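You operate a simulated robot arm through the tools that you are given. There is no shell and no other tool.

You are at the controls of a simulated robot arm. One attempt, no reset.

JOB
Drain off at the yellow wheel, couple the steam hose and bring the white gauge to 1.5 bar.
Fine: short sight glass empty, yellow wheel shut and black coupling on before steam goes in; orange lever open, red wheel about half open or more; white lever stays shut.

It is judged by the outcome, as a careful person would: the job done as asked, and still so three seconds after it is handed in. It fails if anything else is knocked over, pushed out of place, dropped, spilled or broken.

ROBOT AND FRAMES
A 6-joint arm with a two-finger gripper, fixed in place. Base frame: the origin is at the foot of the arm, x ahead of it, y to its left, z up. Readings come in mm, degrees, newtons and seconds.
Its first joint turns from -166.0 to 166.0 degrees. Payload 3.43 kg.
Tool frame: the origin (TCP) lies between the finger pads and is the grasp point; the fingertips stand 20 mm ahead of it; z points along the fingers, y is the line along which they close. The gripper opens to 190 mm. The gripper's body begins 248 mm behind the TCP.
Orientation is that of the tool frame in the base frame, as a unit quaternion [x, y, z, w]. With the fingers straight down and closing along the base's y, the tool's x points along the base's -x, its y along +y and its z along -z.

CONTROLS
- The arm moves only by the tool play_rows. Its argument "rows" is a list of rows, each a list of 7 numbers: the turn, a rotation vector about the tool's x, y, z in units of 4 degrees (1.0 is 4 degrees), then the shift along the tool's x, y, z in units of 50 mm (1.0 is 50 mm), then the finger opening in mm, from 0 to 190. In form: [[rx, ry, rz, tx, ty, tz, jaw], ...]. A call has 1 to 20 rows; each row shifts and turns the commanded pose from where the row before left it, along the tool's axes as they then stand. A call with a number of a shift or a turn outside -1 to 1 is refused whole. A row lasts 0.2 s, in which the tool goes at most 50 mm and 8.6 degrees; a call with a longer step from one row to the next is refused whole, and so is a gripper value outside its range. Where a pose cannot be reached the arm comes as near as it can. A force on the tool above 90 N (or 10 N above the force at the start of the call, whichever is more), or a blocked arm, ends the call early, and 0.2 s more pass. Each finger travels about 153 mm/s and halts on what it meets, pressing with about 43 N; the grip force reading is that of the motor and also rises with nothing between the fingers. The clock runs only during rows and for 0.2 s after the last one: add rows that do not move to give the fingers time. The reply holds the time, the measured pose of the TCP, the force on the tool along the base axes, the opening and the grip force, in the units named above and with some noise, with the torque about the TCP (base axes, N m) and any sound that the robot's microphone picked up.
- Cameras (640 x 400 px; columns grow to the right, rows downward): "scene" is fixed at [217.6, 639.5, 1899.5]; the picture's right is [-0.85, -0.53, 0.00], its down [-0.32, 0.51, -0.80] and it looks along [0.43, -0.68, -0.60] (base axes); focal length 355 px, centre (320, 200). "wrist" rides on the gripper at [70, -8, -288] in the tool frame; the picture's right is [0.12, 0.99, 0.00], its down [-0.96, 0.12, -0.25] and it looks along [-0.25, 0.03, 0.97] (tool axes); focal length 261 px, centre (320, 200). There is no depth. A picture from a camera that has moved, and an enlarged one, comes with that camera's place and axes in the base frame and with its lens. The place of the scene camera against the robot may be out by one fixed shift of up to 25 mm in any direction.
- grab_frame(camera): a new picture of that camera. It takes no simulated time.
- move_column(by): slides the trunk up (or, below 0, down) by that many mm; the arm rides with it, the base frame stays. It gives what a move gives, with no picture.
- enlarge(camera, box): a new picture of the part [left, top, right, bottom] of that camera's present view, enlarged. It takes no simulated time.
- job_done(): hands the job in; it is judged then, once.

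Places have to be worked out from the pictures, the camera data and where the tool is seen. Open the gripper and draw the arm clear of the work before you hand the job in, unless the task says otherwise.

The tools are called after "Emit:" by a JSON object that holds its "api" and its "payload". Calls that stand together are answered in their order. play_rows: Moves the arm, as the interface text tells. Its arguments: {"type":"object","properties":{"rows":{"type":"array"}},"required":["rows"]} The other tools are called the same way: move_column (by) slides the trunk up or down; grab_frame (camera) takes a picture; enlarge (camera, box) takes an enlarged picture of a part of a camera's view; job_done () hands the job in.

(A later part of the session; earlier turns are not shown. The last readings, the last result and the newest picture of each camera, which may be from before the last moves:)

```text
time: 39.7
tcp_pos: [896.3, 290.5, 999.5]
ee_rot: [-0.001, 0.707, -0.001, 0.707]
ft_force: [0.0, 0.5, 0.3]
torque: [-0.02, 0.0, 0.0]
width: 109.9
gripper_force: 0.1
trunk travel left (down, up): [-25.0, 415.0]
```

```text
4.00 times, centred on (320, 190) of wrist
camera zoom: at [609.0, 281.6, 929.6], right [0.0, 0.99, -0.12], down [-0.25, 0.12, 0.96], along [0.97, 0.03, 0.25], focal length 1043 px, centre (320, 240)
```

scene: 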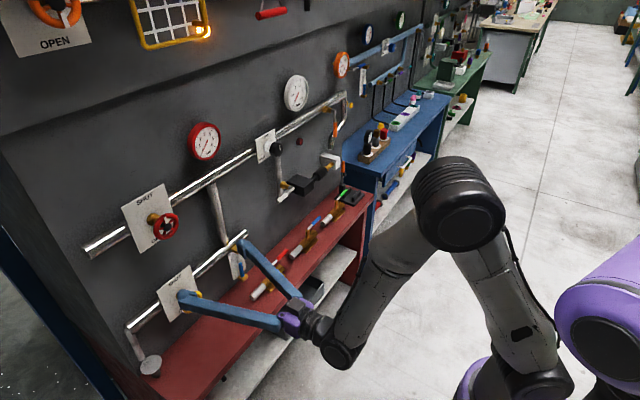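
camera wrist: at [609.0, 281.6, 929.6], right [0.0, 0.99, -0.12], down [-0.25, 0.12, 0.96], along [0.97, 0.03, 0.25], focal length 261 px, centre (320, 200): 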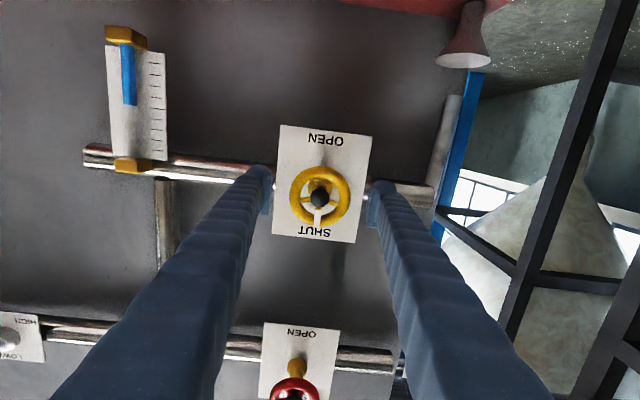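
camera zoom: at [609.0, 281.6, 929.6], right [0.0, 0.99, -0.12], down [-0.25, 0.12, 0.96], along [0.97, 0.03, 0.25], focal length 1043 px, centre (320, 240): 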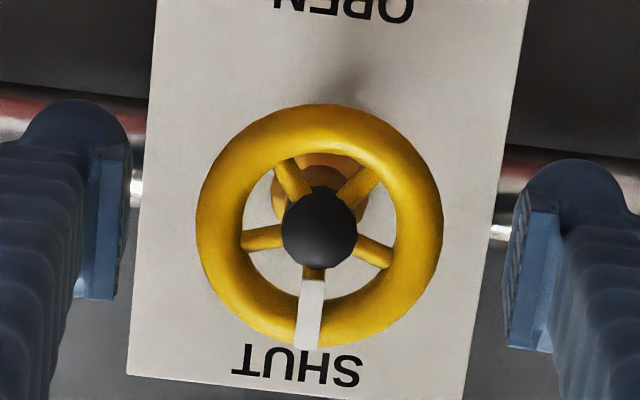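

Alignment is within about 1 mm. I close the jaws on the rim.

Emit:
{"api": "play_rows", "payload": {"rows": [[0, 0, 0, 0, 0, 0, 85], [0, 0, 0, 0, 0, 0, 60], [0, 0, 0, 0, 0, 0, 40], [0, 0, 0, 0, 0, 0, 40]]}}

Emit:
{"api": "enlarge", "payload": {"camera": "wrist", "box": [240, 140, 400, 240]}}

```text
time: 40.7
tcp_pos: [895.7, 290.4, 1000.1]
ee_rot: [-0.002, 0.707, -0.001, 0.707]
ft_force: [0.8, 0.9, -0.3]
torque: [0.0, 0.0, 0.0]
width: 70.7
gripper_force: 45.2
trunk travel left (down, up): [-25.0, 415.0]
```

```text
4.00 times, centred on (320, 190) of wrist
camera zoom: at [608.8, 281.6, 929.7], right [0.0, 0.99, -0.12], down [-0.25, 0.12, 0.96], along [0.97, 0.03, 0.25], focal length 1043 px, centre (320, 240)
```

zoom: 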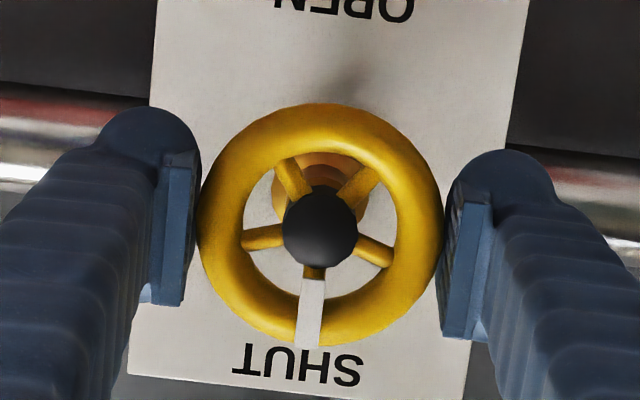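

Gripped at 70.7 mm with nearly no side load. I turn 20° counter-clockwise (seen from the front) as a test and check the torque and pointer.

Emit:
{"api": "play_rows", "payload": {"rows": [[0, 0, -1, 0, 0, 0, 40], [0, 0, -1, 0, 0, 0, 40], [0, 0, -1, 0, 0, 0, 40], [0, 0, -1, 0, 0, 0, 40], [0, 0, -1, 0, 0, 0, 40], [0, 0, 0, 0, 0, 0, 40]]}}

Emit:
{"api": "enlarge", "payload": {"camera": "wrist", "box": [240, 140, 400, 240]}}

```text
time: 42.1
tcp_pos: [896.5, 289.4, 1001.0]
ee_rot: [-0.125, 0.697, -0.124, 0.696]
ft_force: [-25.8, 1.7, -11.5]
torque: [-0.02, 0.12, 0.07]
width: 70.8
gripper_force: 44.7
trunk travel left (down, up): [-25.0, 415.0]
```

```text
4.00 times, centred on (320, 190) of wrist
camera zoom: at [608.8, 257.9, 937.5], right [0.0, 0.89, -0.46], down [-0.25, 0.44, 0.86], along [0.97, 0.11, 0.22], focal length 1043 px, centre (320, 240)
```

zoom: 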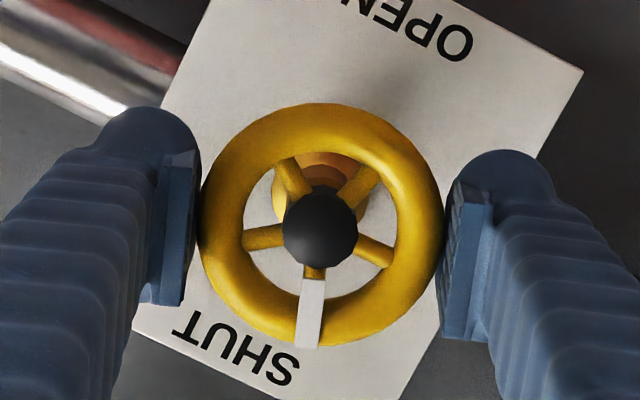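

The wheel follows (20° turned, low torque). I continue in the same direction, watching the reaction force.

Emit:
{"api": "play_rows", "payload": {"rows": [[0, 0, -1, 0, 0, 0, 40], [0, 0, -1, 0, 0, 0, 40], [0, 0, -1, 0, 0, 0, 40], [0, 0, -1, 0, 0, 0, 40], [0, 0, -1, 0, 0, 0, 40], [0, 0, -1, 0, 0, 0, 40], [0, 0, -1, 0, 0, 0, 40], [0, 0, -1, 0, 0, 0, 40], [0, 0, 0, 0, 0, 0, 40]]}}

Emit:
{"api": "grab_frame", "payload": {"camera": "wrist"}}

```text
time: 44.1
tcp_pos: [895.6, 290.8, 1001.1]
ee_rot: [-0.312, 0.636, -0.311, 0.634]
ft_force: [-40.4, 0.6, -29.7]
torque: [-0.01, 0.43, 0.2]
width: 70.6
gripper_force: 44.9
trunk travel left (down, up): [-25.0, 415.0]
```

```text
taken
camera wrist: at [609.2, 229.2, 964.5], right [0.0, 0.51, -0.86], down [-0.25, 0.83, 0.5], along [0.97, 0.21, 0.12], focal length 261 px, centre (320, 200)
```

wrist: 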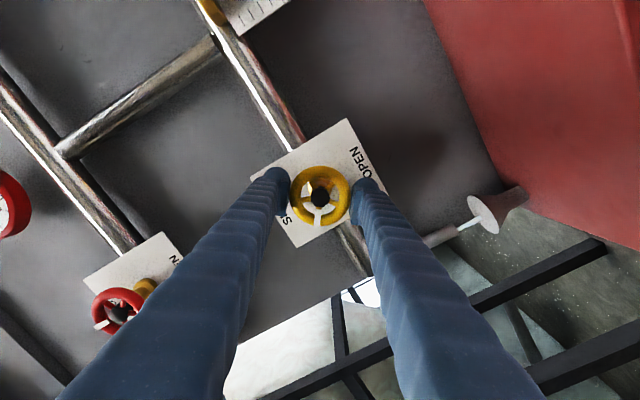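

A white stream now appears at the drain outlet. The reaction force has built up to about 50 N, so I check the sight glass and then release and re-grip to relax it.

Emit:
{"api": "enlarge", "payload": {"camera": "scene", "box": [110, 225, 310, 350]}}

Emit:
{"api": "enlarge", "payload": {"camera": "wrist", "box": [260, 100, 560, 260]}}

Emit:
{"api": "enlarge", "payload": {"camera": "scene", "box": [70, 300, 230, 400]}}

```text
3.20 times, centred on (210, 288) of scene
camera zoom: at [217.6, 639.5, 1899.5], right [-0.85, -0.53, 0.0], down [-0.32, 0.51, -0.8], along [0.43, -0.68, -0.6], focal length 1136 px, centre (672, -80)
```

zoom: 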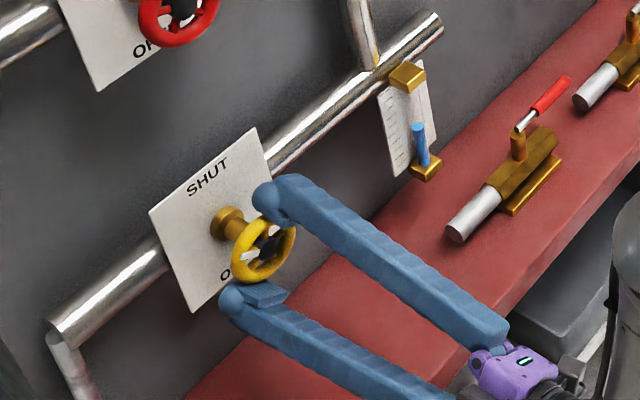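

```text
2.13 times, centred on (410, 180) of wrist
camera zoom: at [609.2, 229.2, 964.5], right [0.0, 0.51, -0.86], down [-0.25, 0.83, 0.5], along [0.97, 0.21, 0.12], focal length 556 px, centre (128, 243)
```

zoom: 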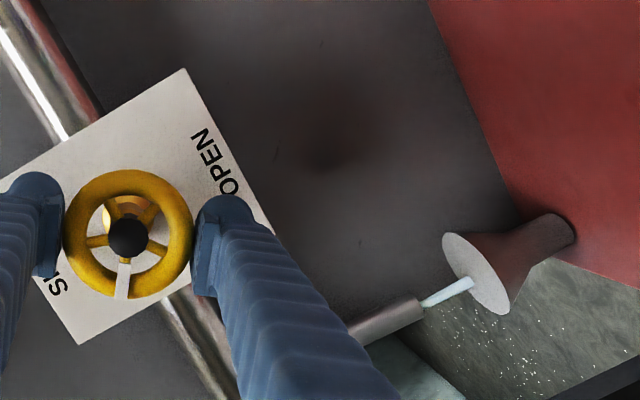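

```text
4.00 times, centred on (150, 350) of scene
camera zoom: at [217.6, 639.5, 1899.5], right [-0.85, -0.53, 0.0], down [-0.32, 0.51, -0.8], along [0.43, -0.68, -0.6], focal length 1420 px, centre (1000, -400)
```

zoom: 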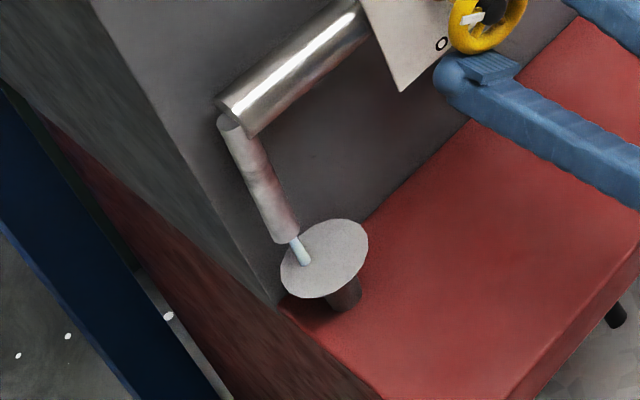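

The drain is running into the funnel properly. I open the jaws slightly to relax the load and wait a few seconds while it drains.

Emit:
{"api": "play_rows", "payload": {"rows": [[0, 0, 0, 0, 0, 0, 90], [0, 0, 0, 0, 0, 0, 95], [0, 0, 0, 0, 0, 0, 95], [0, 0, 0, 0, 0, 0, 95], [0, 0, 0, 0, 0, 0, 95], [0, 0, 0, 0, 0, 0, 95], [0, 0, 0, 0, 0, 0, 95], [0, 0, 0, 0, 0, 0, 95], [0, 0, 0, 0, 0, 0, 95], [0, 0, 0, 0, 0, 0, 95]]}}

Emit:
{"api": "enlarge", "payload": {"camera": "scene", "box": [200, 225, 280, 275]}}

Emit:
{"api": "enlarge", "payload": {"camera": "wrist", "box": [200, 0, 440, 240]}}

Emit:
{"api": "enlarge", "payload": {"camera": "scene", "box": [110, 270, 230, 400]}}

```text
time: 46.3
tcp_pos: [897.6, 288.7, 1001.4]
ee_rot: [-0.31, 0.635, -0.312, 0.635]
ft_force: [1.3, 0.0, -0.1]
torque: [0.01, 0.0, 0.02]
width: 94.9
gripper_force: 0.1
trunk travel left (down, up): [-25.0, 415.0]
```

```text
8.00 times, centred on (240, 250) of scene
camera zoom: at [217.6, 639.5, 1899.5], right [-0.85, -0.53, 0.0], down [-0.32, 0.51, -0.8], along [0.43, -0.68, -0.6], focal length 2840 px, centre (960, -200)
```

zoom: 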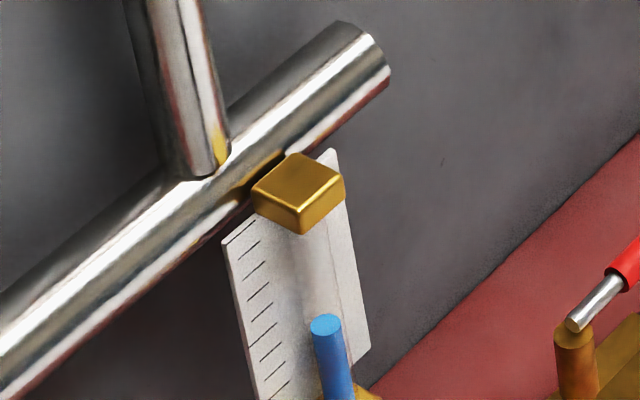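

```text
1.67 times, centred on (320, 120) of wrist
camera zoom: at [610.7, 228.7, 964.9], right [0.0, 0.51, -0.86], down [-0.25, 0.83, 0.5], along [0.97, 0.21, 0.13], focal length 434 px, centre (320, 333)
```

zoom: 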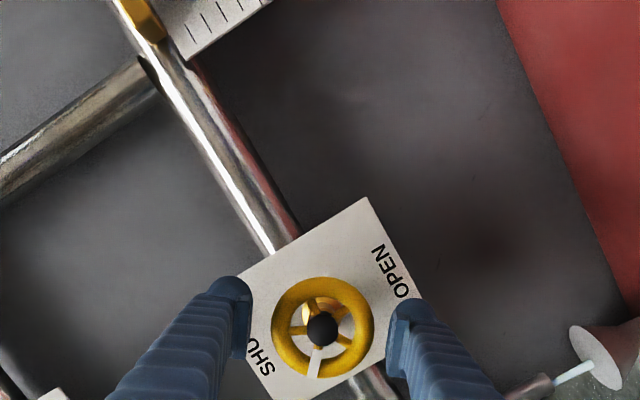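

```text
3.08 times, centred on (170, 335) of scene
camera zoom: at [217.6, 639.5, 1899.5], right [-0.85, -0.53, 0.0], down [-0.32, 0.51, -0.8], along [0.43, -0.68, -0.6], focal length 1092 px, centre (782, -215)
```

zoom: 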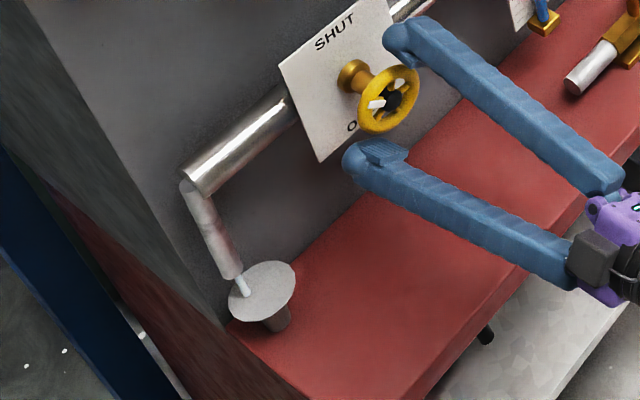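

The wheel holds its place and it's draining by itself. I wait 4 s more and check the level.

Emit:
{"api": "play_rows", "payload": {"rows": [[0, 0, 0, 0, 0, 0, 95], [0, 0, 0, 0, 0, 0, 95], [0, 0, 0, 0, 0, 0, 95], [0, 0, 0, 0, 0, 0, 95], [0, 0, 0, 0, 0, 0, 95], [0, 0, 0, 0, 0, 0, 95], [0, 0, 0, 0, 0, 0, 95], [0, 0, 0, 0, 0, 0, 95], [0, 0, 0, 0, 0, 0, 95], [0, 0, 0, 0, 0, 0, 95], [0, 0, 0, 0, 0, 0, 95], [0, 0, 0, 0, 0, 0, 95], [0, 0, 0, 0, 0, 0, 95], [0, 0, 0, 0, 0, 0, 95], [0, 0, 0, 0, 0, 0, 95], [0, 0, 0, 0, 0, 0, 95], [0, 0, 0, 0, 0, 0, 95], [0, 0, 0, 0, 0, 0, 95], [0, 0, 0, 0, 0, 0, 95], [0, 0, 0, 0, 0, 0, 95]]}}

Emit:
{"api": "enlarge", "payload": {"camera": "scene", "box": [200, 235, 280, 285]}}

Emit:
{"api": "grab_frame", "payload": {"camera": "scene"}}

```text
time: 50.5
tcp_pos: [898.2, 287.9, 1000.9]
ee_rot: [-0.312, 0.635, -0.311, 0.635]
ft_force: [-0.1, 0.5, -0.3]
torque: [-0.01, 0.02, -0.01]
width: 95.1
gripper_force: 0.0
trunk travel left (down, up): [-25.0, 415.0]
```

```text
8.00 times, centred on (240, 260) of scene
camera zoom: at [217.6, 639.5, 1899.5], right [-0.85, -0.53, 0.0], down [-0.32, 0.51, -0.8], along [0.43, -0.68, -0.6], focal length 2840 px, centre (960, -280)
```

zoom: 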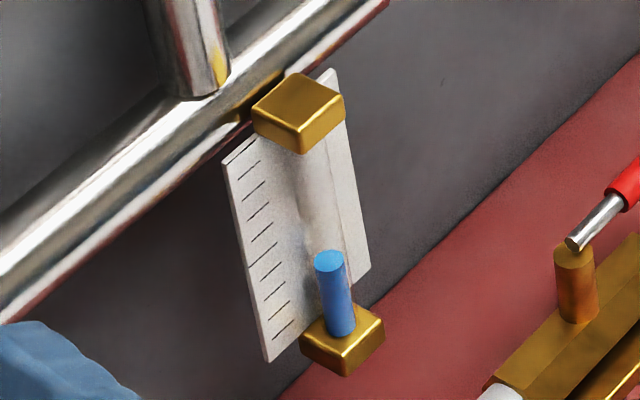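

```text
taken
```

scene: 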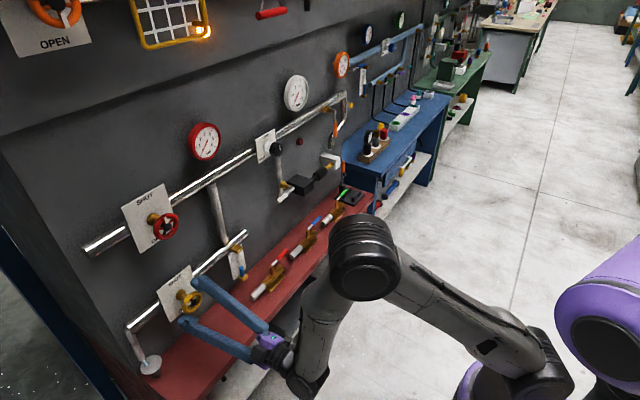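

The level is dropping slowly (about 20 s left at this opening). I just keep waiting.

Emit:
{"api": "play_rows", "payload": {"rows": [[0, 0, 0, 0, 0, 0, 95], [0, 0, 0, 0, 0, 0, 95], [0, 0, 0, 0, 0, 0, 95], [0, 0, 0, 0, 0, 0, 95], [0, 0, 0, 0, 0, 0, 95], [0, 0, 0, 0, 0, 0, 95], [0, 0, 0, 0, 0, 0, 95], [0, 0, 0, 0, 0, 0, 95], [0, 0, 0, 0, 0, 0, 95], [0, 0, 0, 0, 0, 0, 95], [0, 0, 0, 0, 0, 0, 95], [0, 0, 0, 0, 0, 0, 95], [0, 0, 0, 0, 0, 0, 95], [0, 0, 0, 0, 0, 0, 95], [0, 0, 0, 0, 0, 0, 95], [0, 0, 0, 0, 0, 0, 95], [0, 0, 0, 0, 0, 0, 95], [0, 0, 0, 0, 0, 0, 95], [0, 0, 0, 0, 0, 0, 95], [0, 0, 0, 0, 0, 0, 95]]}}

Emit:
{"api": "play_rows", "payload": {"rows": [[0, 0, 0, 0, 0, 0, 95], [0, 0, 0, 0, 0, 0, 95], [0, 0, 0, 0, 0, 0, 95], [0, 0, 0, 0, 0, 0, 95], [0, 0, 0, 0, 0, 0, 95], [0, 0, 0, 0, 0, 0, 95], [0, 0, 0, 0, 0, 0, 95], [0, 0, 0, 0, 0, 0, 95], [0, 0, 0, 0, 0, 0, 95], [0, 0, 0, 0, 0, 0, 95], [0, 0, 0, 0, 0, 0, 95], [0, 0, 0, 0, 0, 0, 95], [0, 0, 0, 0, 0, 0, 95], [0, 0, 0, 0, 0, 0, 95], [0, 0, 0, 0, 0, 0, 95], [0, 0, 0, 0, 0, 0, 95], [0, 0, 0, 0, 0, 0, 95], [0, 0, 0, 0, 0, 0, 95], [0, 0, 0, 0, 0, 0, 95], [0, 0, 0, 0, 0, 0, 95]]}}

Emit:
{"api": "enlarge", "payload": {"camera": "scene", "box": [200, 235, 280, 285]}}

Emit:
{"api": "enlarge", "payload": {"camera": "scene", "box": [110, 270, 230, 400]}}

```text
time: 54.7
tcp_pos: [897.3, 288.5, 1001.1]
ee_rot: [-0.31, 0.635, -0.311, 0.635]
ft_force: [-0.6, 0.1, 0.2]
torque: [0.01, -0.01, 0.01]
width: 94.9
gripper_force: 0.1
trunk travel left (down, up): [-25.0, 415.0]
```

```text
time: 58.9
tcp_pos: [897.8, 289.2, 1001.2]
ee_rot: [-0.311, 0.635, -0.312, 0.635]
ft_force: [0.0, 0.0, 0.1]
torque: [0.02, 0.04, -0.03]
width: 95.4
gripper_force: 0.0
trunk travel left (down, up): [-25.0, 415.0]
```

```text
8.00 times, centred on (240, 260) of scene
camera zoom: at [217.6, 639.5, 1899.5], right [-0.85, -0.53, 0.0], down [-0.32, 0.51, -0.8], along [0.43, -0.68, -0.6], focal length 2840 px, centre (960, -280)
```

zoom: 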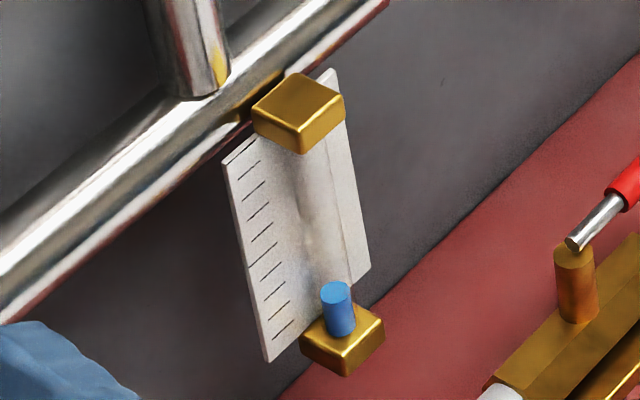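

```text
3.08 times, centred on (170, 335) of scene
camera zoom: at [217.6, 639.5, 1899.5], right [-0.85, -0.53, 0.0], down [-0.32, 0.51, -0.8], along [0.43, -0.68, -0.6], focal length 1092 px, centre (782, -215)
```

zoom: 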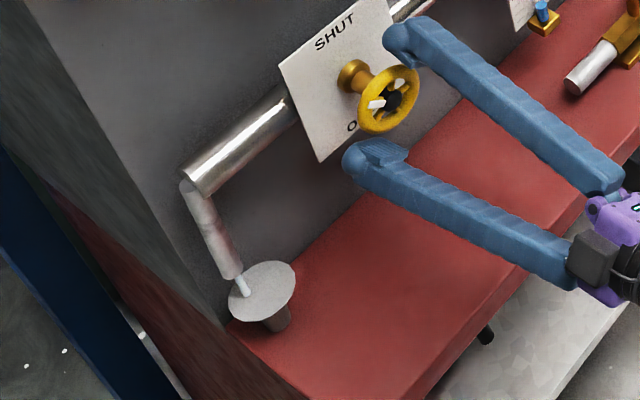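

About 12 s more by the present rate. I wait on.

Emit:
{"api": "play_rows", "payload": {"rows": [[0, 0, 0, 0, 0, 0, 95], [0, 0, 0, 0, 0, 0, 95], [0, 0, 0, 0, 0, 0, 95], [0, 0, 0, 0, 0, 0, 95], [0, 0, 0, 0, 0, 0, 95], [0, 0, 0, 0, 0, 0, 95], [0, 0, 0, 0, 0, 0, 95], [0, 0, 0, 0, 0, 0, 95], [0, 0, 0, 0, 0, 0, 95], [0, 0, 0, 0, 0, 0, 95], [0, 0, 0, 0, 0, 0, 95], [0, 0, 0, 0, 0, 0, 95], [0, 0, 0, 0, 0, 0, 95], [0, 0, 0, 0, 0, 0, 95], [0, 0, 0, 0, 0, 0, 95], [0, 0, 0, 0, 0, 0, 95], [0, 0, 0, 0, 0, 0, 95], [0, 0, 0, 0, 0, 0, 95], [0, 0, 0, 0, 0, 0, 95], [0, 0, 0, 0, 0, 0, 95]]}}

Emit:
{"api": "play_rows", "payload": {"rows": [[0, 0, 0, 0, 0, 0, 95], [0, 0, 0, 0, 0, 0, 95], [0, 0, 0, 0, 0, 0, 95], [0, 0, 0, 0, 0, 0, 95], [0, 0, 0, 0, 0, 0, 95], [0, 0, 0, 0, 0, 0, 95], [0, 0, 0, 0, 0, 0, 95], [0, 0, 0, 0, 0, 0, 95], [0, 0, 0, 0, 0, 0, 95], [0, 0, 0, 0, 0, 0, 95], [0, 0, 0, 0, 0, 0, 95], [0, 0, 0, 0, 0, 0, 95], [0, 0, 0, 0, 0, 0, 95], [0, 0, 0, 0, 0, 0, 95], [0, 0, 0, 0, 0, 0, 95], [0, 0, 0, 0, 0, 0, 95], [0, 0, 0, 0, 0, 0, 95], [0, 0, 0, 0, 0, 0, 95], [0, 0, 0, 0, 0, 0, 95], [0, 0, 0, 0, 0, 0, 95]]}}

Emit:
{"api": "play_rows", "payload": {"rows": [[0, 0, 0, 0, 0, 0, 95], [0, 0, 0, 0, 0, 0, 95], [0, 0, 0, 0, 0, 0, 95], [0, 0, 0, 0, 0, 0, 95], [0, 0, 0, 0, 0, 0, 95], [0, 0, 0, 0, 0, 0, 95], [0, 0, 0, 0, 0, 0, 95], [0, 0, 0, 0, 0, 0, 95], [0, 0, 0, 0, 0, 0, 95], [0, 0, 0, 0, 0, 0, 95], [0, 0, 0, 0, 0, 0, 95], [0, 0, 0, 0, 0, 0, 95], [0, 0, 0, 0, 0, 0, 95], [0, 0, 0, 0, 0, 0, 95], [0, 0, 0, 0, 0, 0, 95], [0, 0, 0, 0, 0, 0, 95], [0, 0, 0, 0, 0, 0, 95], [0, 0, 0, 0, 0, 0, 95], [0, 0, 0, 0, 0, 0, 95], [0, 0, 0, 0, 0, 0, 95]]}}

Emit:
{"api": "enlarge", "payload": {"camera": "scene", "box": [200, 235, 280, 285]}}

Emit:
{"api": "enlarge", "payload": {"camera": "scene", "box": [110, 270, 230, 400]}}

```text
time: 63.1
tcp_pos: [897.6, 289.3, 1002.4]
ee_rot: [-0.311, 0.635, -0.311, 0.635]
ft_force: [0.2, 1.0, -0.5]
torque: [0.01, -0.01, 0.0]
width: 94.8
gripper_force: 0.1
trunk travel left (down, up): [-25.0, 415.0]
```

```text
time: 67.3
tcp_pos: [897.6, 289.7, 1001.3]
ee_rot: [-0.311, 0.635, -0.312, 0.634]
ft_force: [0.8, -0.3, 0.4]
torque: [0.04, -0.02, -0.01]
width: 95.0
gripper_force: 0.0
trunk travel left (down, up): [-25.0, 415.0]
```

```text
time: 71.5
tcp_pos: [897.8, 289.1, 1001.7]
ee_rot: [-0.312, 0.635, -0.311, 0.635]
ft_force: [0.3, 0.2, 0.1]
torque: [0.03, 0.01, -0.01]
width: 94.8
gripper_force: 0.1
trunk travel left (down, up): [-25.0, 415.0]
```

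```text
8.00 times, centred on (240, 260) of scene
camera zoom: at [217.6, 639.5, 1899.5], right [-0.85, -0.53, 0.0], down [-0.32, 0.51, -0.8], along [0.43, -0.68, -0.6], focal length 2840 px, centre (960, -280)
```

zoom: 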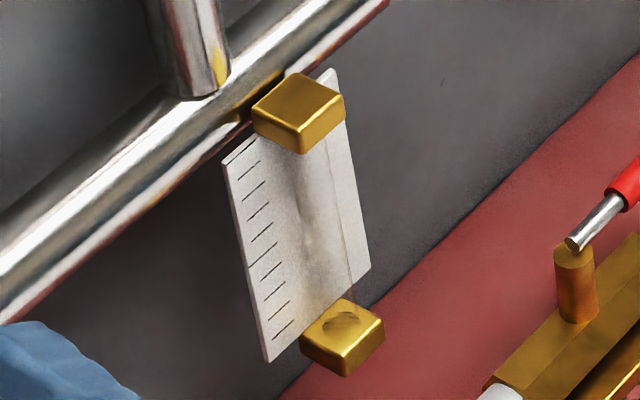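

```text
3.08 times, centred on (170, 335) of scene
camera zoom: at [217.6, 639.5, 1899.5], right [-0.85, -0.53, 0.0], down [-0.32, 0.51, -0.8], along [0.43, -0.68, -0.6], focal length 1092 px, centre (782, -215)
```

zoom: 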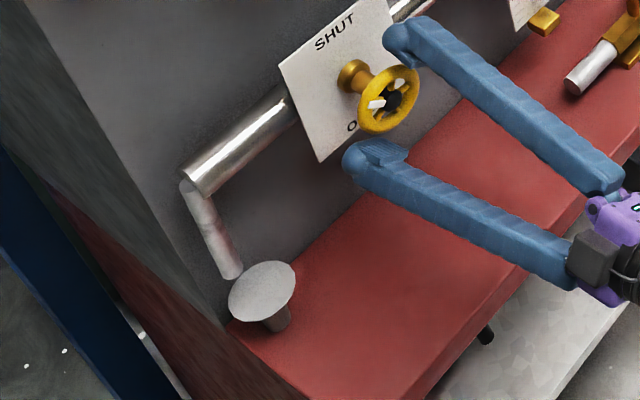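

Sight glass is empty and the stream has stopped. I check centring and then re-grip the yellow wheel to shut it.

Emit:
{"api": "enlarge", "payload": {"camera": "wrist", "box": [240, 140, 400, 240]}}

Emit:
{"api": "play_rows", "payload": {"rows": [[0, 0, 0, 0, 0, 0, 70], [0, 0, 0, 0, 0, 0, 50], [0, 0, 0, 0, 0, 0, 40], [0, 0, 0, 0, 0, 0, 40]]}}

```text
4.00 times, centred on (320, 190) of wrist
camera zoom: at [610.7, 228.8, 965.0], right [0.0, 0.51, -0.86], down [-0.25, 0.83, 0.5], along [0.97, 0.21, 0.13], focal length 1043 px, centre (320, 240)
```

zoom: 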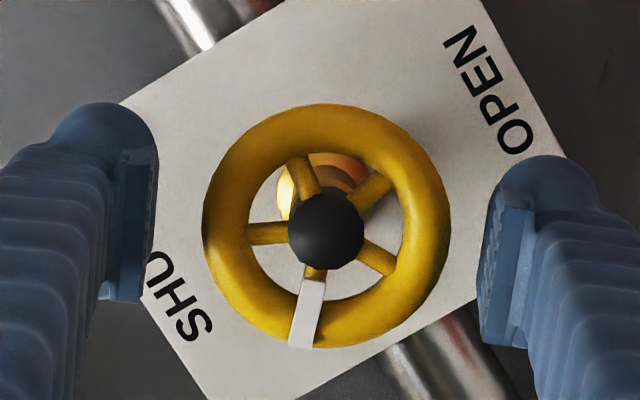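

```text
time: 72.5
tcp_pos: [898.5, 289.2, 1002.1]
ee_rot: [-0.312, 0.635, -0.311, 0.635]
ft_force: [-3.3, 7.4, -8.8]
torque: [0.01, 0.15, 0.16]
width: 71.0
gripper_force: 44.6
trunk travel left (down, up): [-25.0, 415.0]
```

Gripped with little side load. I turn back clockwise 52° to SHUT in one go.

Emit:
{"api": "play_rows", "payload": {"rows": [[0, 0, 1, 0, 0, 0, 40], [0, 0, 1, 0, 0, 0, 40], [0, 0, 1, 0, 0, 0, 40], [0, 0, 1, 0, 0, 0, 40], [0, 0, 1, 0, 0, 0, 40], [0, 0, 1, 0, 0, 0, 40], [0, 0, 1, 0, 0, 0, 40], [0, 0, 1, 0, 0, 0, 40], [0, 0, 1, 0, 0, 0, 40], [0, 0, 1, 0, 0, 0, 40], [0, 0, 1, 0, 0, 0, 40], [0, 0, 1, 0, 0, 0, 40], [0, 0, 1, 0, 0, 0, 40], [0, 0, 0.5, 0, 0, 0, 40], [0, 0, 0, 0, 0, 0, 40]]}}

Emit:
{"api": "enlarge", "payload": {"camera": "wrist", "box": [240, 140, 400, 240]}}

```text
time: 75.7
tcp_pos: [897.5, 289.4, 1000.9]
ee_rot: [0.01, 0.707, 0.012, 0.707]
ft_force: [-0.4, 3.3, -1.4]
torque: [-2.12, -0.01, -0.01]
width: 70.7
gripper_force: 45.4
trunk travel left (down, up): [-25.0, 415.0]
```

```text
4.00 times, centred on (320, 190) of wrist
camera zoom: at [610.7, 283.9, 930.1], right [0.0, 1.0, -0.09], down [-0.25, 0.08, 0.97], along [0.97, 0.02, 0.25], focal length 1043 px, centre (320, 240)
```

zoom: 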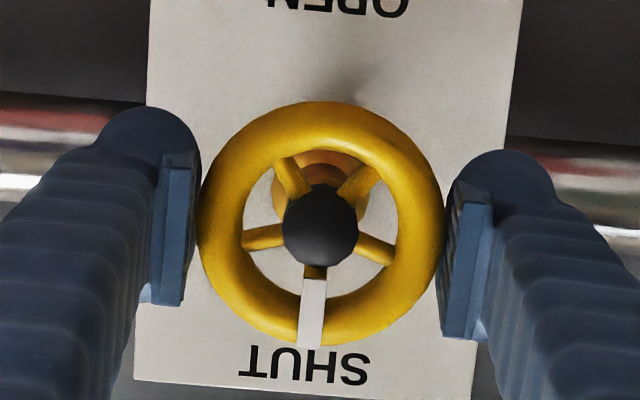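

The pointer is back at SHUT and the torque reading (2.1 N·m) shows it firmly at its stop. I release, back off to x≈825 and rise.

Emit:
{"api": "play_rows", "payload": {"rows": [[0, 0, 0, 0, 0, 0, 90], [0, 0, 0, 0, 0, 0, 110], [0, 0, -0.5, 0, 0, 0, 110], [0, 0, 0, 0, 0, -0.7, 110], [0, 0, 0, 0, 0, -0.7, 110], [0, 0, 0, -0.6, -0.7, 0, 110], [0, 0, 0, -0.6, -0.7, 0, 110], [0, 0, 0, -0.6, -0.7, 0, 110], [0, 0, 0, -0.6, -0.7, 0, 110], [0, 0, 0, 0, 0, 0, 110]]}}

Emit:
{"api": "grab_frame", "payload": {"camera": "wrist"}}

Emit:
{"api": "enlarge", "payload": {"camera": "scene", "box": [110, 225, 310, 350]}}

```text
time: 77.9
tcp_pos: [829.9, 149.0, 1121.4]
ee_rot: [-0.001, 0.707, -0.001, 0.707]
ft_force: [-0.3, -0.8, 0.2]
torque: [0.01, 0.06, 0.13]
width: 109.9
gripper_force: 0.1
trunk travel left (down, up): [-25.0, 415.0]
```

```text
taken
camera wrist: at [543.1, 140.1, 1050.8], right [0.0, 0.99, -0.12], down [-0.25, 0.12, 0.96], along [0.97, 0.03, 0.25], focal length 261 px, centre (320, 200)
```

wrist: 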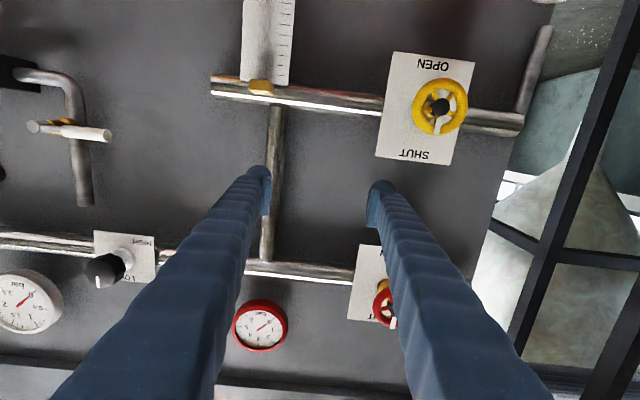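

```text
3.20 times, centred on (210, 288) of scene
camera zoom: at [217.6, 639.5, 1899.5], right [-0.85, -0.53, 0.0], down [-0.32, 0.51, -0.8], along [0.43, -0.68, -0.6], focal length 1136 px, centre (672, -80)
```

zoom: 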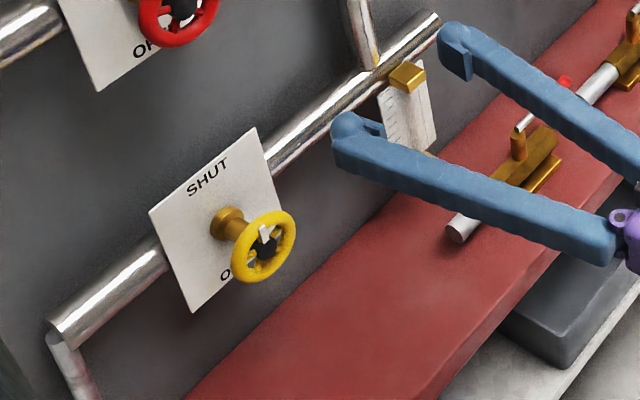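

Yellow shut and glass empty. I travel along -y at x≈830 toward the coupling.

Emit:
{"api": "play_rows", "payload": {"rows": [[0, 0, 0, 0, -1, 0, 110], [0, 0, 0, 0, -1, 0, 110], [0, 0, 0, 0, -1, 0, 110], [0, 0, 0, 0, -1, 0, 110], [0, 0, 0, 0, -1, 0, 110], [0, 0, 0, 0, -1, 0, 110], [0, 0, 0, 0, 0, 0, 110]]}}

```text
time: 79.5
tcp_pos: [836.8, -152.0, 1125.7]
ee_rot: [0.0, 0.707, 0.0, 0.707]
ft_force: [-0.1, -0.1, 0.0]
torque: [0.0, 0.03, 0.12]
width: 109.7
gripper_force: 0.0
out of reach, approached as far as the arm can: row 3
trunk travel left (down, up): [-25.0, 415.0]
```

Fine so far. I continue to y≈-430.

Emit:
{"api": "play_rows", "payload": {"rows": [[0, 0, 0, 0, -1, -0.1, 110], [0, 0, 0, 0, -1, 0, 110], [0, 0, 0, 0, -1, 0, 110], [0, 0, 0, 0, -1, 0, 110], [0, 0, 0, 0, -1, 0, 110], [0, 0, 0, 0, -0.6, 0, 110], [0, 0, 0, 0, 0, 0, 110]]}}

Emit:
{"api": "grab_frame", "payload": {"camera": "wrist"}}

Emit:
{"api": "grab_frame", "payload": {"camera": "scene"}}

```text
refused: row 1 steps farther than a row can; nothing moved
```

```text
taken
camera wrist: at [549.1, -160.5, 1054.4], right [0.0, 0.99, -0.12], down [-0.25, 0.12, 0.96], along [0.97, 0.03, 0.25], focal length 261 px, centre (320, 200)
```

wrist: 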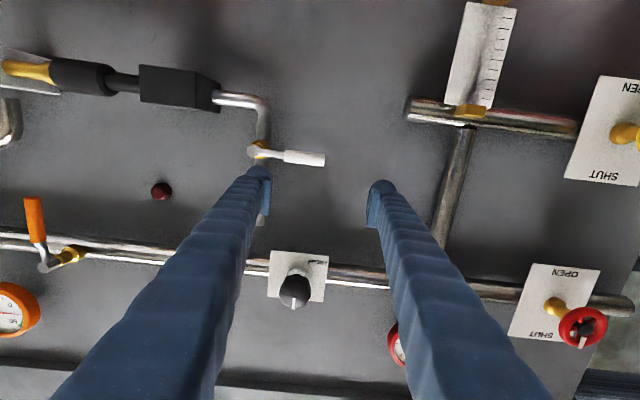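

```text
taken
```

scene: 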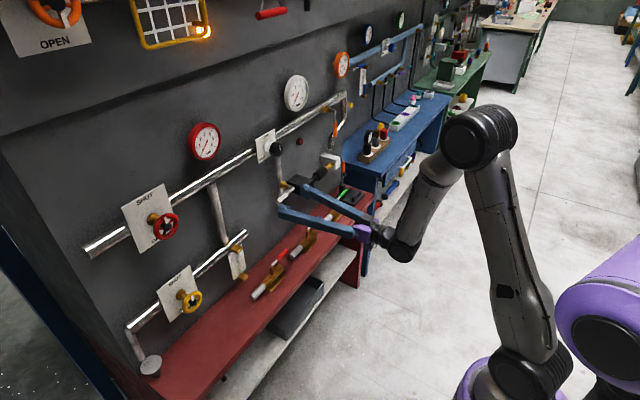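

The combined step was slightly over 50 mm; nothing moved. I redo it with smaller steps.

Emit:
{"api": "play_rows", "payload": {"rows": [[0, 0, 0, 0, -0.95, -0.1, 110], [0, 0, 0, 0, -1, 0, 110], [0, 0, 0, 0, -1, 0, 110], [0, 0, 0, 0, -1, 0, 110], [0, 0, 0, 0, -1, 0, 110], [0, 0, 0, 0, -0.6, 0, 110], [0, 0, 0, 0, 0, 0, 110]]}}

Emit:
{"api": "grab_frame", "payload": {"camera": "wrist"}}

Emit:
{"api": "enlarge", "payload": {"camera": "wrist", "box": [120, 20, 360, 170]}}

```text
time: 81.1
tcp_pos: [829.9, -430.9, 1125.8]
ee_rot: [-0.001, 0.707, -0.001, 0.707]
ft_force: [-0.2, 0.5, -0.1]
torque: [0.01, -0.02, 0.08]
width: 110.1
gripper_force: 0.0
trunk travel left (down, up): [-25.0, 415.0]
```

```text
taken
camera wrist: at [542.9, -438.0, 1054.5], right [0.0, 0.99, -0.12], down [-0.25, 0.12, 0.96], along [0.97, 0.03, 0.25], focal length 261 px, centre (320, 200)
```

wrist: 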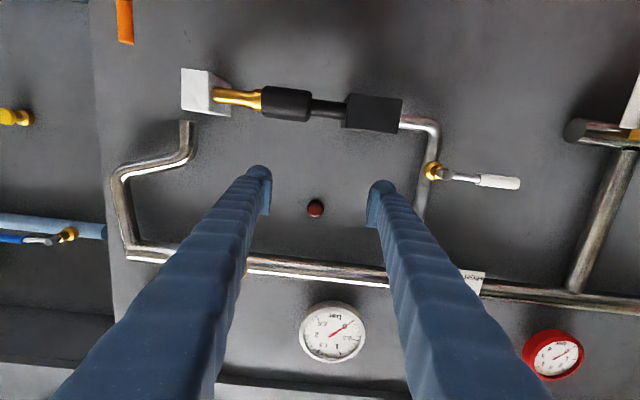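

```text
2.67 times, centred on (240, 95) of wrist
camera zoom: at [542.9, -438.0, 1054.5], right [0.0, 0.99, -0.12], down [-0.25, 0.12, 0.96], along [0.97, 0.03, 0.25], focal length 695 px, centre (533, 480)
```

zoom: 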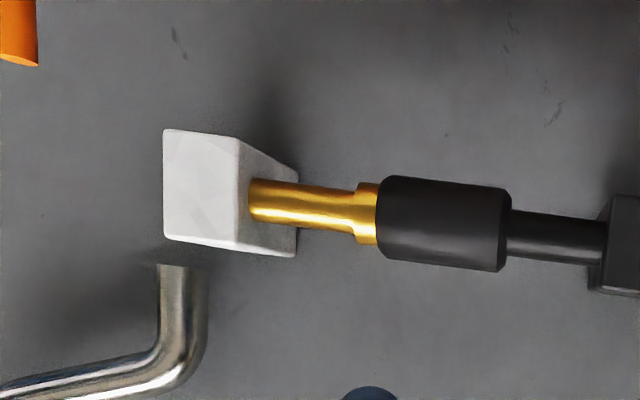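

The coupling (black sleeve, ~47 mm dia., ~70 mm long) triangulates to about (935,-490,1021), with the wall face near x≈1015. I move in front of it and roll the gripper 90° so the fingers close above and below it.

Emit:
{"api": "play_rows", "payload": {"rows": [[0, 0, 0.5, 0.7, -0.4, 0, 110], [0, 0, 0.5, 0.7, -0.4, 0, 110], [0, 0, 0.5, 0.7, -0.38, 0, 110], [0, 0, 1, 0, 0, 0, 110], [0, 0, 1, 0, 0, 0, 110], [0, 0, 1, 0, 0, 0, 110], [0, 0, 1, 0, 0, 0, 110], [0, 0, 1, 0, 0, 0, 110], [0, 0, 1, 0, 0, 0, 110], [0, 0, 1, 0, 0, 0, 110], [0, 0, 1, 0, 0, 0, 110], [0, 0, 1, 0, 0, 0, 110], [0, 0, 1, 0, 0, 0, 110], [0, 0, 0, 0, 0, 0, 110]]}}

```text
time: 84.1
tcp_pos: [829.2, -481.9, 1018.0]
ee_rot: [0.275, 0.651, 0.275, 0.651]
ft_force: [-0.1, 0.1, 0.4]
torque: [-0.01, 0.01, 0.02]
width: 110.3
gripper_force: 0.0
trunk travel left (down, up): [-25.0, 415.0]
```

Half rolled without trouble. I finish the roll to 90°.

Emit:
{"api": "play_rows", "payload": {"rows": [[0, 0, 1, 0, 0, 0, 110], [0, 0, 1, 0, 0, 0, 110], [0, 0, 1, 0, 0, 0, 110], [0, 0, 1, 0, 0, 0, 110], [0, 0, 1, 0, 0, 0, 110], [0, 0, 1, 0, 0, 0, 110], [0, 0, 1, 0, 0, 0, 110], [0, 0, 1, 0, 0, 0, 110], [0, 0, 1, 0, 0, 0, 110], [0, 0, 1, 0, 0, 0, 110], [0, 0, 1, 0, 0, 0, 110], [0, 0, 0, 0, 0, 0, 110]]}}

Emit:
{"api": "grab_frame", "payload": {"camera": "wrist"}}

Emit:
{"api": "grab_frame", "payload": {"camera": "scene"}}

```text
time: 86.7
tcp_pos: [828.8, -482.7, 1019.4]
ee_rot: [0.5, 0.5, 0.499, 0.501]
ft_force: [-0.4, 0.7, 0.1]
torque: [-0.01, -0.04, -0.01]
width: 110.3
gripper_force: 0.1
trunk travel left (down, up): [-25.0, 415.0]
```

```text
taken
camera wrist: at [541.6, -412.1, 1009.7], right [0.0, 0.12, 0.99], down [-0.25, -0.96, 0.12], along [0.97, -0.25, 0.03], focal length 261 px, centre (320, 200)
```

wrist: 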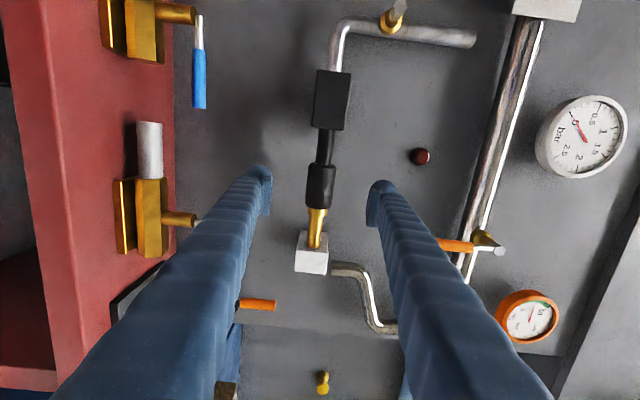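

```text
taken
```

scene: 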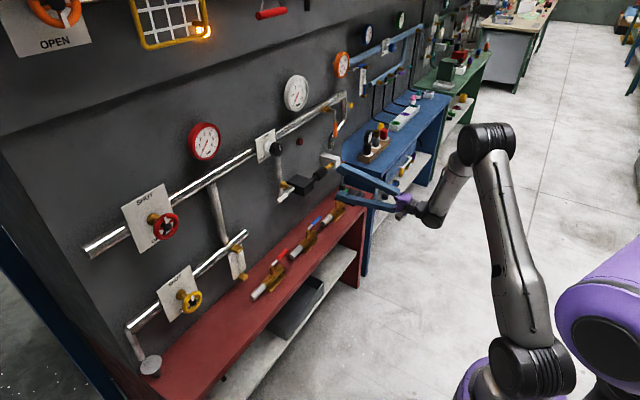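

The coupling is right between the fingers, aligned with the tool axis. I enlarge for a fine check.

Emit:
{"api": "enlarge", "payload": {"camera": "wrist", "box": [240, 140, 400, 240]}}

Emit:
{"api": "enlarge", "payload": {"camera": "wrist", "box": [260, 200, 420, 300]}}

```text
4.00 times, centred on (320, 190) of wrist
camera zoom: at [541.6, -412.1, 1009.7], right [0.0, 0.12, 0.99], down [-0.25, -0.96, 0.12], along [0.97, -0.25, 0.03], focal length 1043 px, centre (320, 240)
```

zoom: 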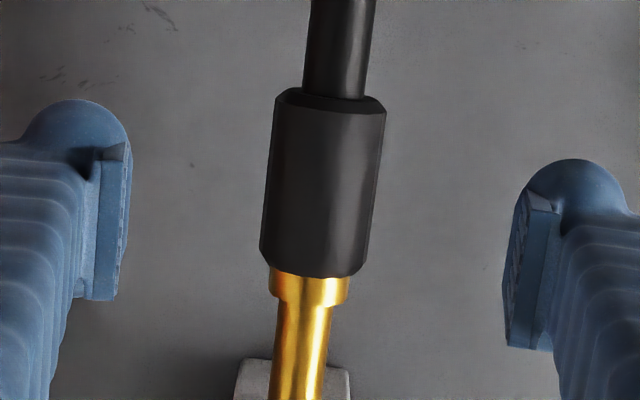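

```text
4.00 times, centred on (340, 250) of wrist
camera zoom: at [541.6, -412.1, 1009.7], right [0.0, 0.12, 0.99], down [-0.25, -0.96, 0.12], along [0.97, -0.25, 0.03], focal length 1043 px, centre (240, 0)
```

zoom: 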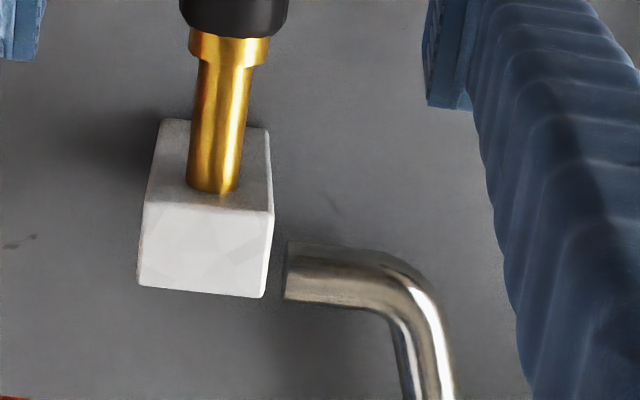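

The sleeve centre is about 9 mm further to -y. I correct and advance 105 mm so the pads straddle the sleeve (jaws still open).

Emit:
{"api": "play_rows", "payload": {"rows": [[0, 0, 0, -0.17, 0.02, 0.5, 110], [0, 0, 0, 0, 0, 0.8, 110], [0, 0, 0, 0, 0, 0.8, 110], [0, 0, 0, 0, 0, 0, 110]]}}

Emit:
{"api": "enlarge", "payload": {"camera": "wrist", "box": [240, 140, 400, 240]}}

Emit:
{"api": "enlarge", "payload": {"camera": "scene", "box": [255, 110, 415, 210]}}

```text
time: 87.7
tcp_pos: [937.8, -489.6, 1021.8]
ee_rot: [0.5, 0.501, 0.499, 0.5]
ft_force: [0.5, 0.3, 0.1]
torque: [0.02, -0.01, -0.02]
width: 110.1
gripper_force: 0.1
trunk travel left (down, up): [-25.0, 415.0]
```

```text
4.00 times, centred on (320, 190) of wrist
camera zoom: at [650.3, -418.7, 1012.5], right [0.0, 0.12, 0.99], down [-0.25, -0.96, 0.12], along [0.97, -0.25, 0.03], focal length 1043 px, centre (320, 240)
```

zoom: 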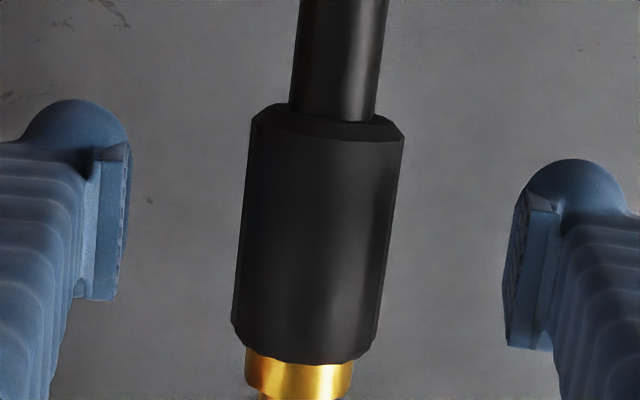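

```text
4.00 times, centred on (335, 160) of scene
camera zoom: at [217.6, 639.5, 1899.5], right [-0.85, -0.53, 0.0], down [-0.32, 0.51, -0.8], along [0.43, -0.68, -0.6], focal length 1420 px, centre (260, 360)
```

zoom: 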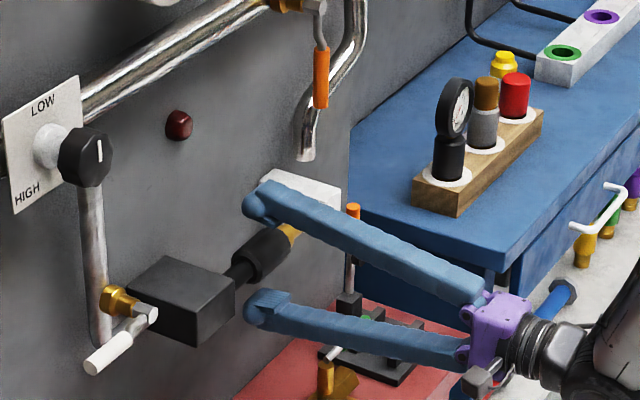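

Well centred. I close on the sleeve.

Emit:
{"api": "play_rows", "payload": {"rows": [[0, 0, 0, 0, 0, 0, 80], [0, 0, 0, 0, 0, 0, 50], [0, 0, 0, 0, 0, 0, 20], [0, 0, 0, 0, 0, 0, 20], [0, 0, 0, 0, 0, 0, 20]]}}

Emit:
{"api": "enlarge", "payload": {"camera": "wrist", "box": [240, 140, 400, 240]}}

```text
time: 88.9
tcp_pos: [937.0, -490.5, 1019.1]
ee_rot: [0.5, 0.502, 0.498, 0.5]
ft_force: [-2.9, 1.0, -6.9]
torque: [1.16, 0.05, 0.04]
width: 40.0
gripper_force: 45.1
trunk travel left (down, up): [-25.0, 415.0]
```

```text
4.00 times, centred on (320, 190) of wrist
camera zoom: at [649.8, -418.8, 1011.7], right [0.0, 0.12, 0.99], down [-0.25, -0.96, 0.12], along [0.97, -0.25, 0.03], focal length 1043 px, centre (320, 240)
```

zoom: 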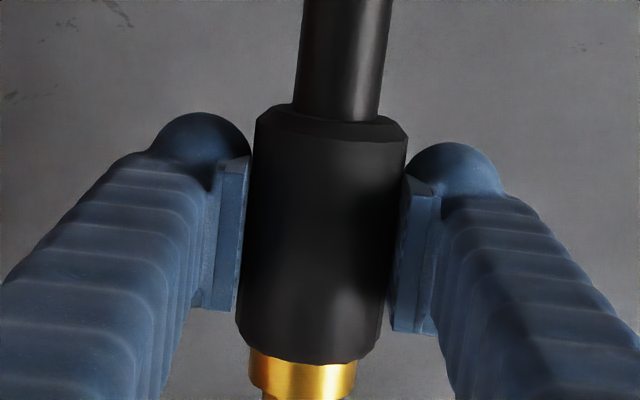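

Gripped at 40 mm. I push gently toward the brass nipple (-y), 10 mm first, watching the force.

Emit:
{"api": "play_rows", "payload": {"rows": [[0, 0, 0, -0.05, 0, 0, 20], [0, 0, 0, -0.05, 0, 0, 20], [0, 0, 0, -0.05, 0, 0, 20], [0, 0, 0, -0.05, 0, 0, 20], [0, 0, 0, 0, 0, 0, 20]]}}

Emit:
{"api": "enlarge", "payload": {"camera": "wrist", "box": [240, 140, 400, 240]}}

```text
time: 90.1
tcp_pos: [938.2, -502.0, 1020.1]
ee_rot: [0.499, 0.5, 0.499, 0.501]
ft_force: [18.4, -0.3, 1.8]
torque: [1.12, -0.02, -0.02]
width: 39.5
gripper_force: 45.0
trunk travel left (down, up): [-25.0, 415.0]
```

```text
4.00 times, centred on (320, 190) of wrist
camera zoom: at [649.9, -431.5, 1010.8], right [0.0, 0.12, 0.99], down [-0.25, -0.96, 0.12], along [0.97, -0.25, 0.03], focal length 1043 px, centre (320, 240)
```

zoom: 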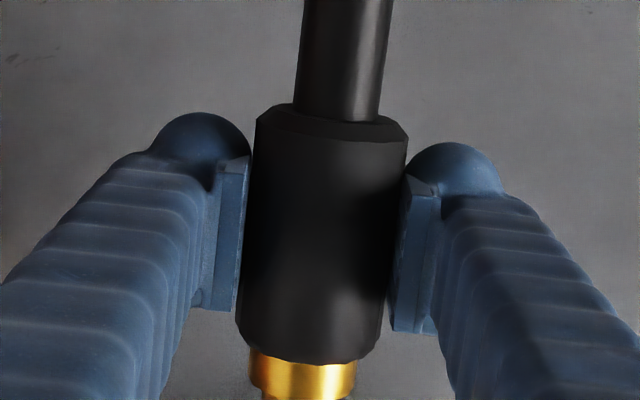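

It moves freely, and the brass collar moves with the sleeve, so I look at the brass and white block relation.

Emit:
{"api": "enlarge", "payload": {"camera": "wrist", "box": [240, 180, 420, 293]}}

Emit:
{"api": "enlarge", "payload": {"camera": "wrist", "box": [240, 60, 420, 173]}}

Emit:
{"api": "enlarge", "payload": {"camera": "scene", "box": [255, 110, 415, 210]}}

```text
3.54 times, centred on (330, 236) of wrist
camera zoom: at [649.9, -431.5, 1010.8], right [0.0, 0.12, 0.99], down [-0.25, -0.96, 0.12], along [0.97, -0.25, 0.03], focal length 923 px, centre (285, 71)
```

zoom: 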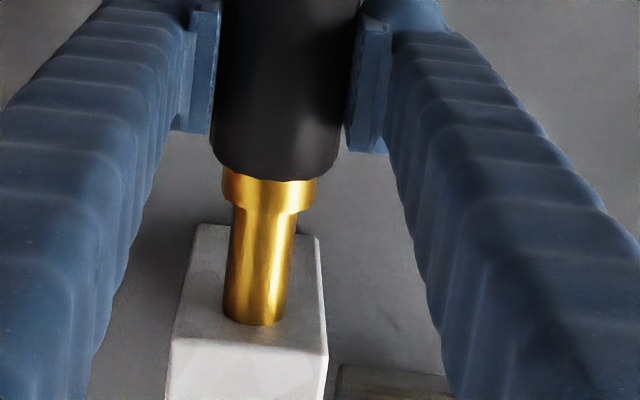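

```text
3.54 times, centred on (330, 116) of wrist
camera zoom: at [649.9, -431.5, 1010.8], right [0.0, 0.12, 0.99], down [-0.25, -0.96, 0.12], along [0.97, -0.25, 0.03], focal length 923 px, centre (285, 496)
```

zoom: 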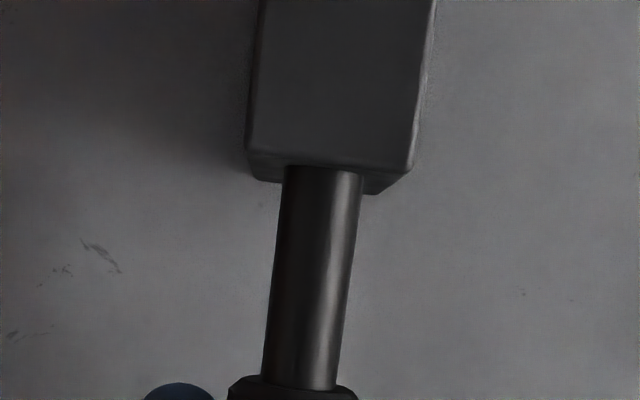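

```text
4.00 times, centred on (335, 160) of scene
camera zoom: at [217.6, 639.5, 1899.5], right [-0.85, -0.53, 0.0], down [-0.32, 0.51, -0.8], along [0.43, -0.68, -0.6], focal length 1420 px, centre (260, 360)
```

zoom: 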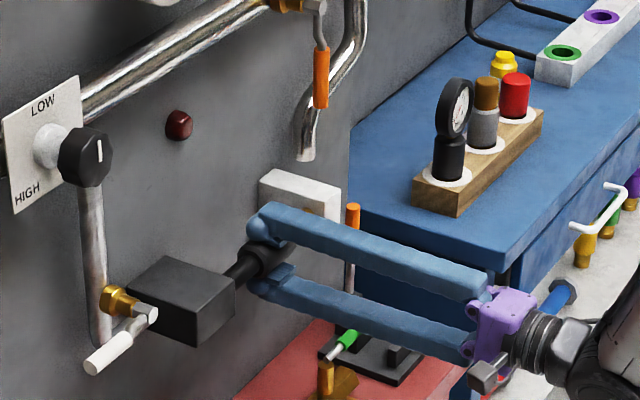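

The brass plug slides with the sleeve into the white block's socket: brass collar now ≈ -554, block face ≈ -594, so ~40 mm of insertion seems left. I keep pushing in 10 mm steps, easing a little in +x for the side load.

Emit:
{"api": "play_rows", "payload": {"rows": [[0, 0, 0, -0.05, 0, 0.01, 20], [0, 0, 0, -0.05, 0, 0, 20], [0, 0, 0, -0.05, 0, 0, 20], [0, 0, 0, -0.05, 0, 0, 20], [0, 0, 0, 0, 0, 0, 20]]}}

```text
time: 91.3
tcp_pos: [937.3, -510.9, 1019.5]
ee_rot: [0.499, 0.501, 0.499, 0.502]
ft_force: [27.2, 2.8, 16.2]
torque: [1.04, -0.15, 0.11]
width: 40.0
gripper_force: 44.7
trunk travel left (down, up): [-25.0, 415.0]
```

Side load is building (27 N in x, 16 N in z). I release and re-grip in place to relax it, then look.

Emit:
{"api": "play_rows", "payload": {"rows": [[0, 0, 0, 0, 0, 0, 60], [0, 0, 0, 0, 0, 0, 60], [0, 0, 0, 0, 0, 0, 60]]}}

Emit:
{"api": "enlarge", "payload": {"camera": "wrist", "box": [240, 140, 420, 253]}}

```text
time: 92.1
tcp_pos: [936.9, -510.9, 1018.3]
ee_rot: [0.499, 0.501, 0.499, 0.501]
ft_force: [0.9, -0.9, 0.4]
torque: [0.0, 0.06, 0.0]
width: 59.8
gripper_force: 0.1
trunk travel left (down, up): [-25.0, 415.0]
```

```text
3.54 times, centred on (330, 196) of wrist
camera zoom: at [648.2, -441.1, 1009.8], right [0.0, 0.12, 0.99], down [-0.25, -0.96, 0.12], along [0.97, -0.25, 0.03], focal length 923 px, centre (285, 212)
```

zoom: 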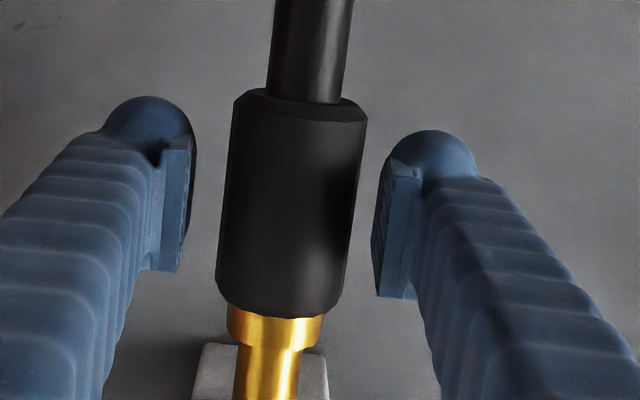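

The sleeve stays and is about 1.5 mm higher than my axis. I shift up 1.5 mm, re-grip and push 10 mm more.

Emit:
{"api": "play_rows", "payload": {"rows": [[0, 0, 0, 0, 0.03, 0.01, 60], [0, 0, 0, 0, 0, 0, 40], [0, 0, 0, 0, 0, 0, 20], [0, 0, 0, 0, 0, 0, 20], [0, 0, 0, -0.05, 0, 0.005, 20], [0, 0, 0, -0.05, 0, 0.005, 20], [0, 0, 0, -0.05, 0, 0.005, 20], [0, 0, 0, -0.05, 0, 0.005, 20], [0, 0, 0, 0, 0, 0, 20]]}}

```text
time: 94.1
tcp_pos: [936.0, -522.8, 1021.0]
ee_rot: [0.5, 0.5, 0.499, 0.501]
ft_force: [-7.3, -0.4, -5.7]
torque: [1.11, 0.07, -0.04]
width: 40.1
gripper_force: 45.4
trunk travel left (down, up): [-25.0, 415.0]
```

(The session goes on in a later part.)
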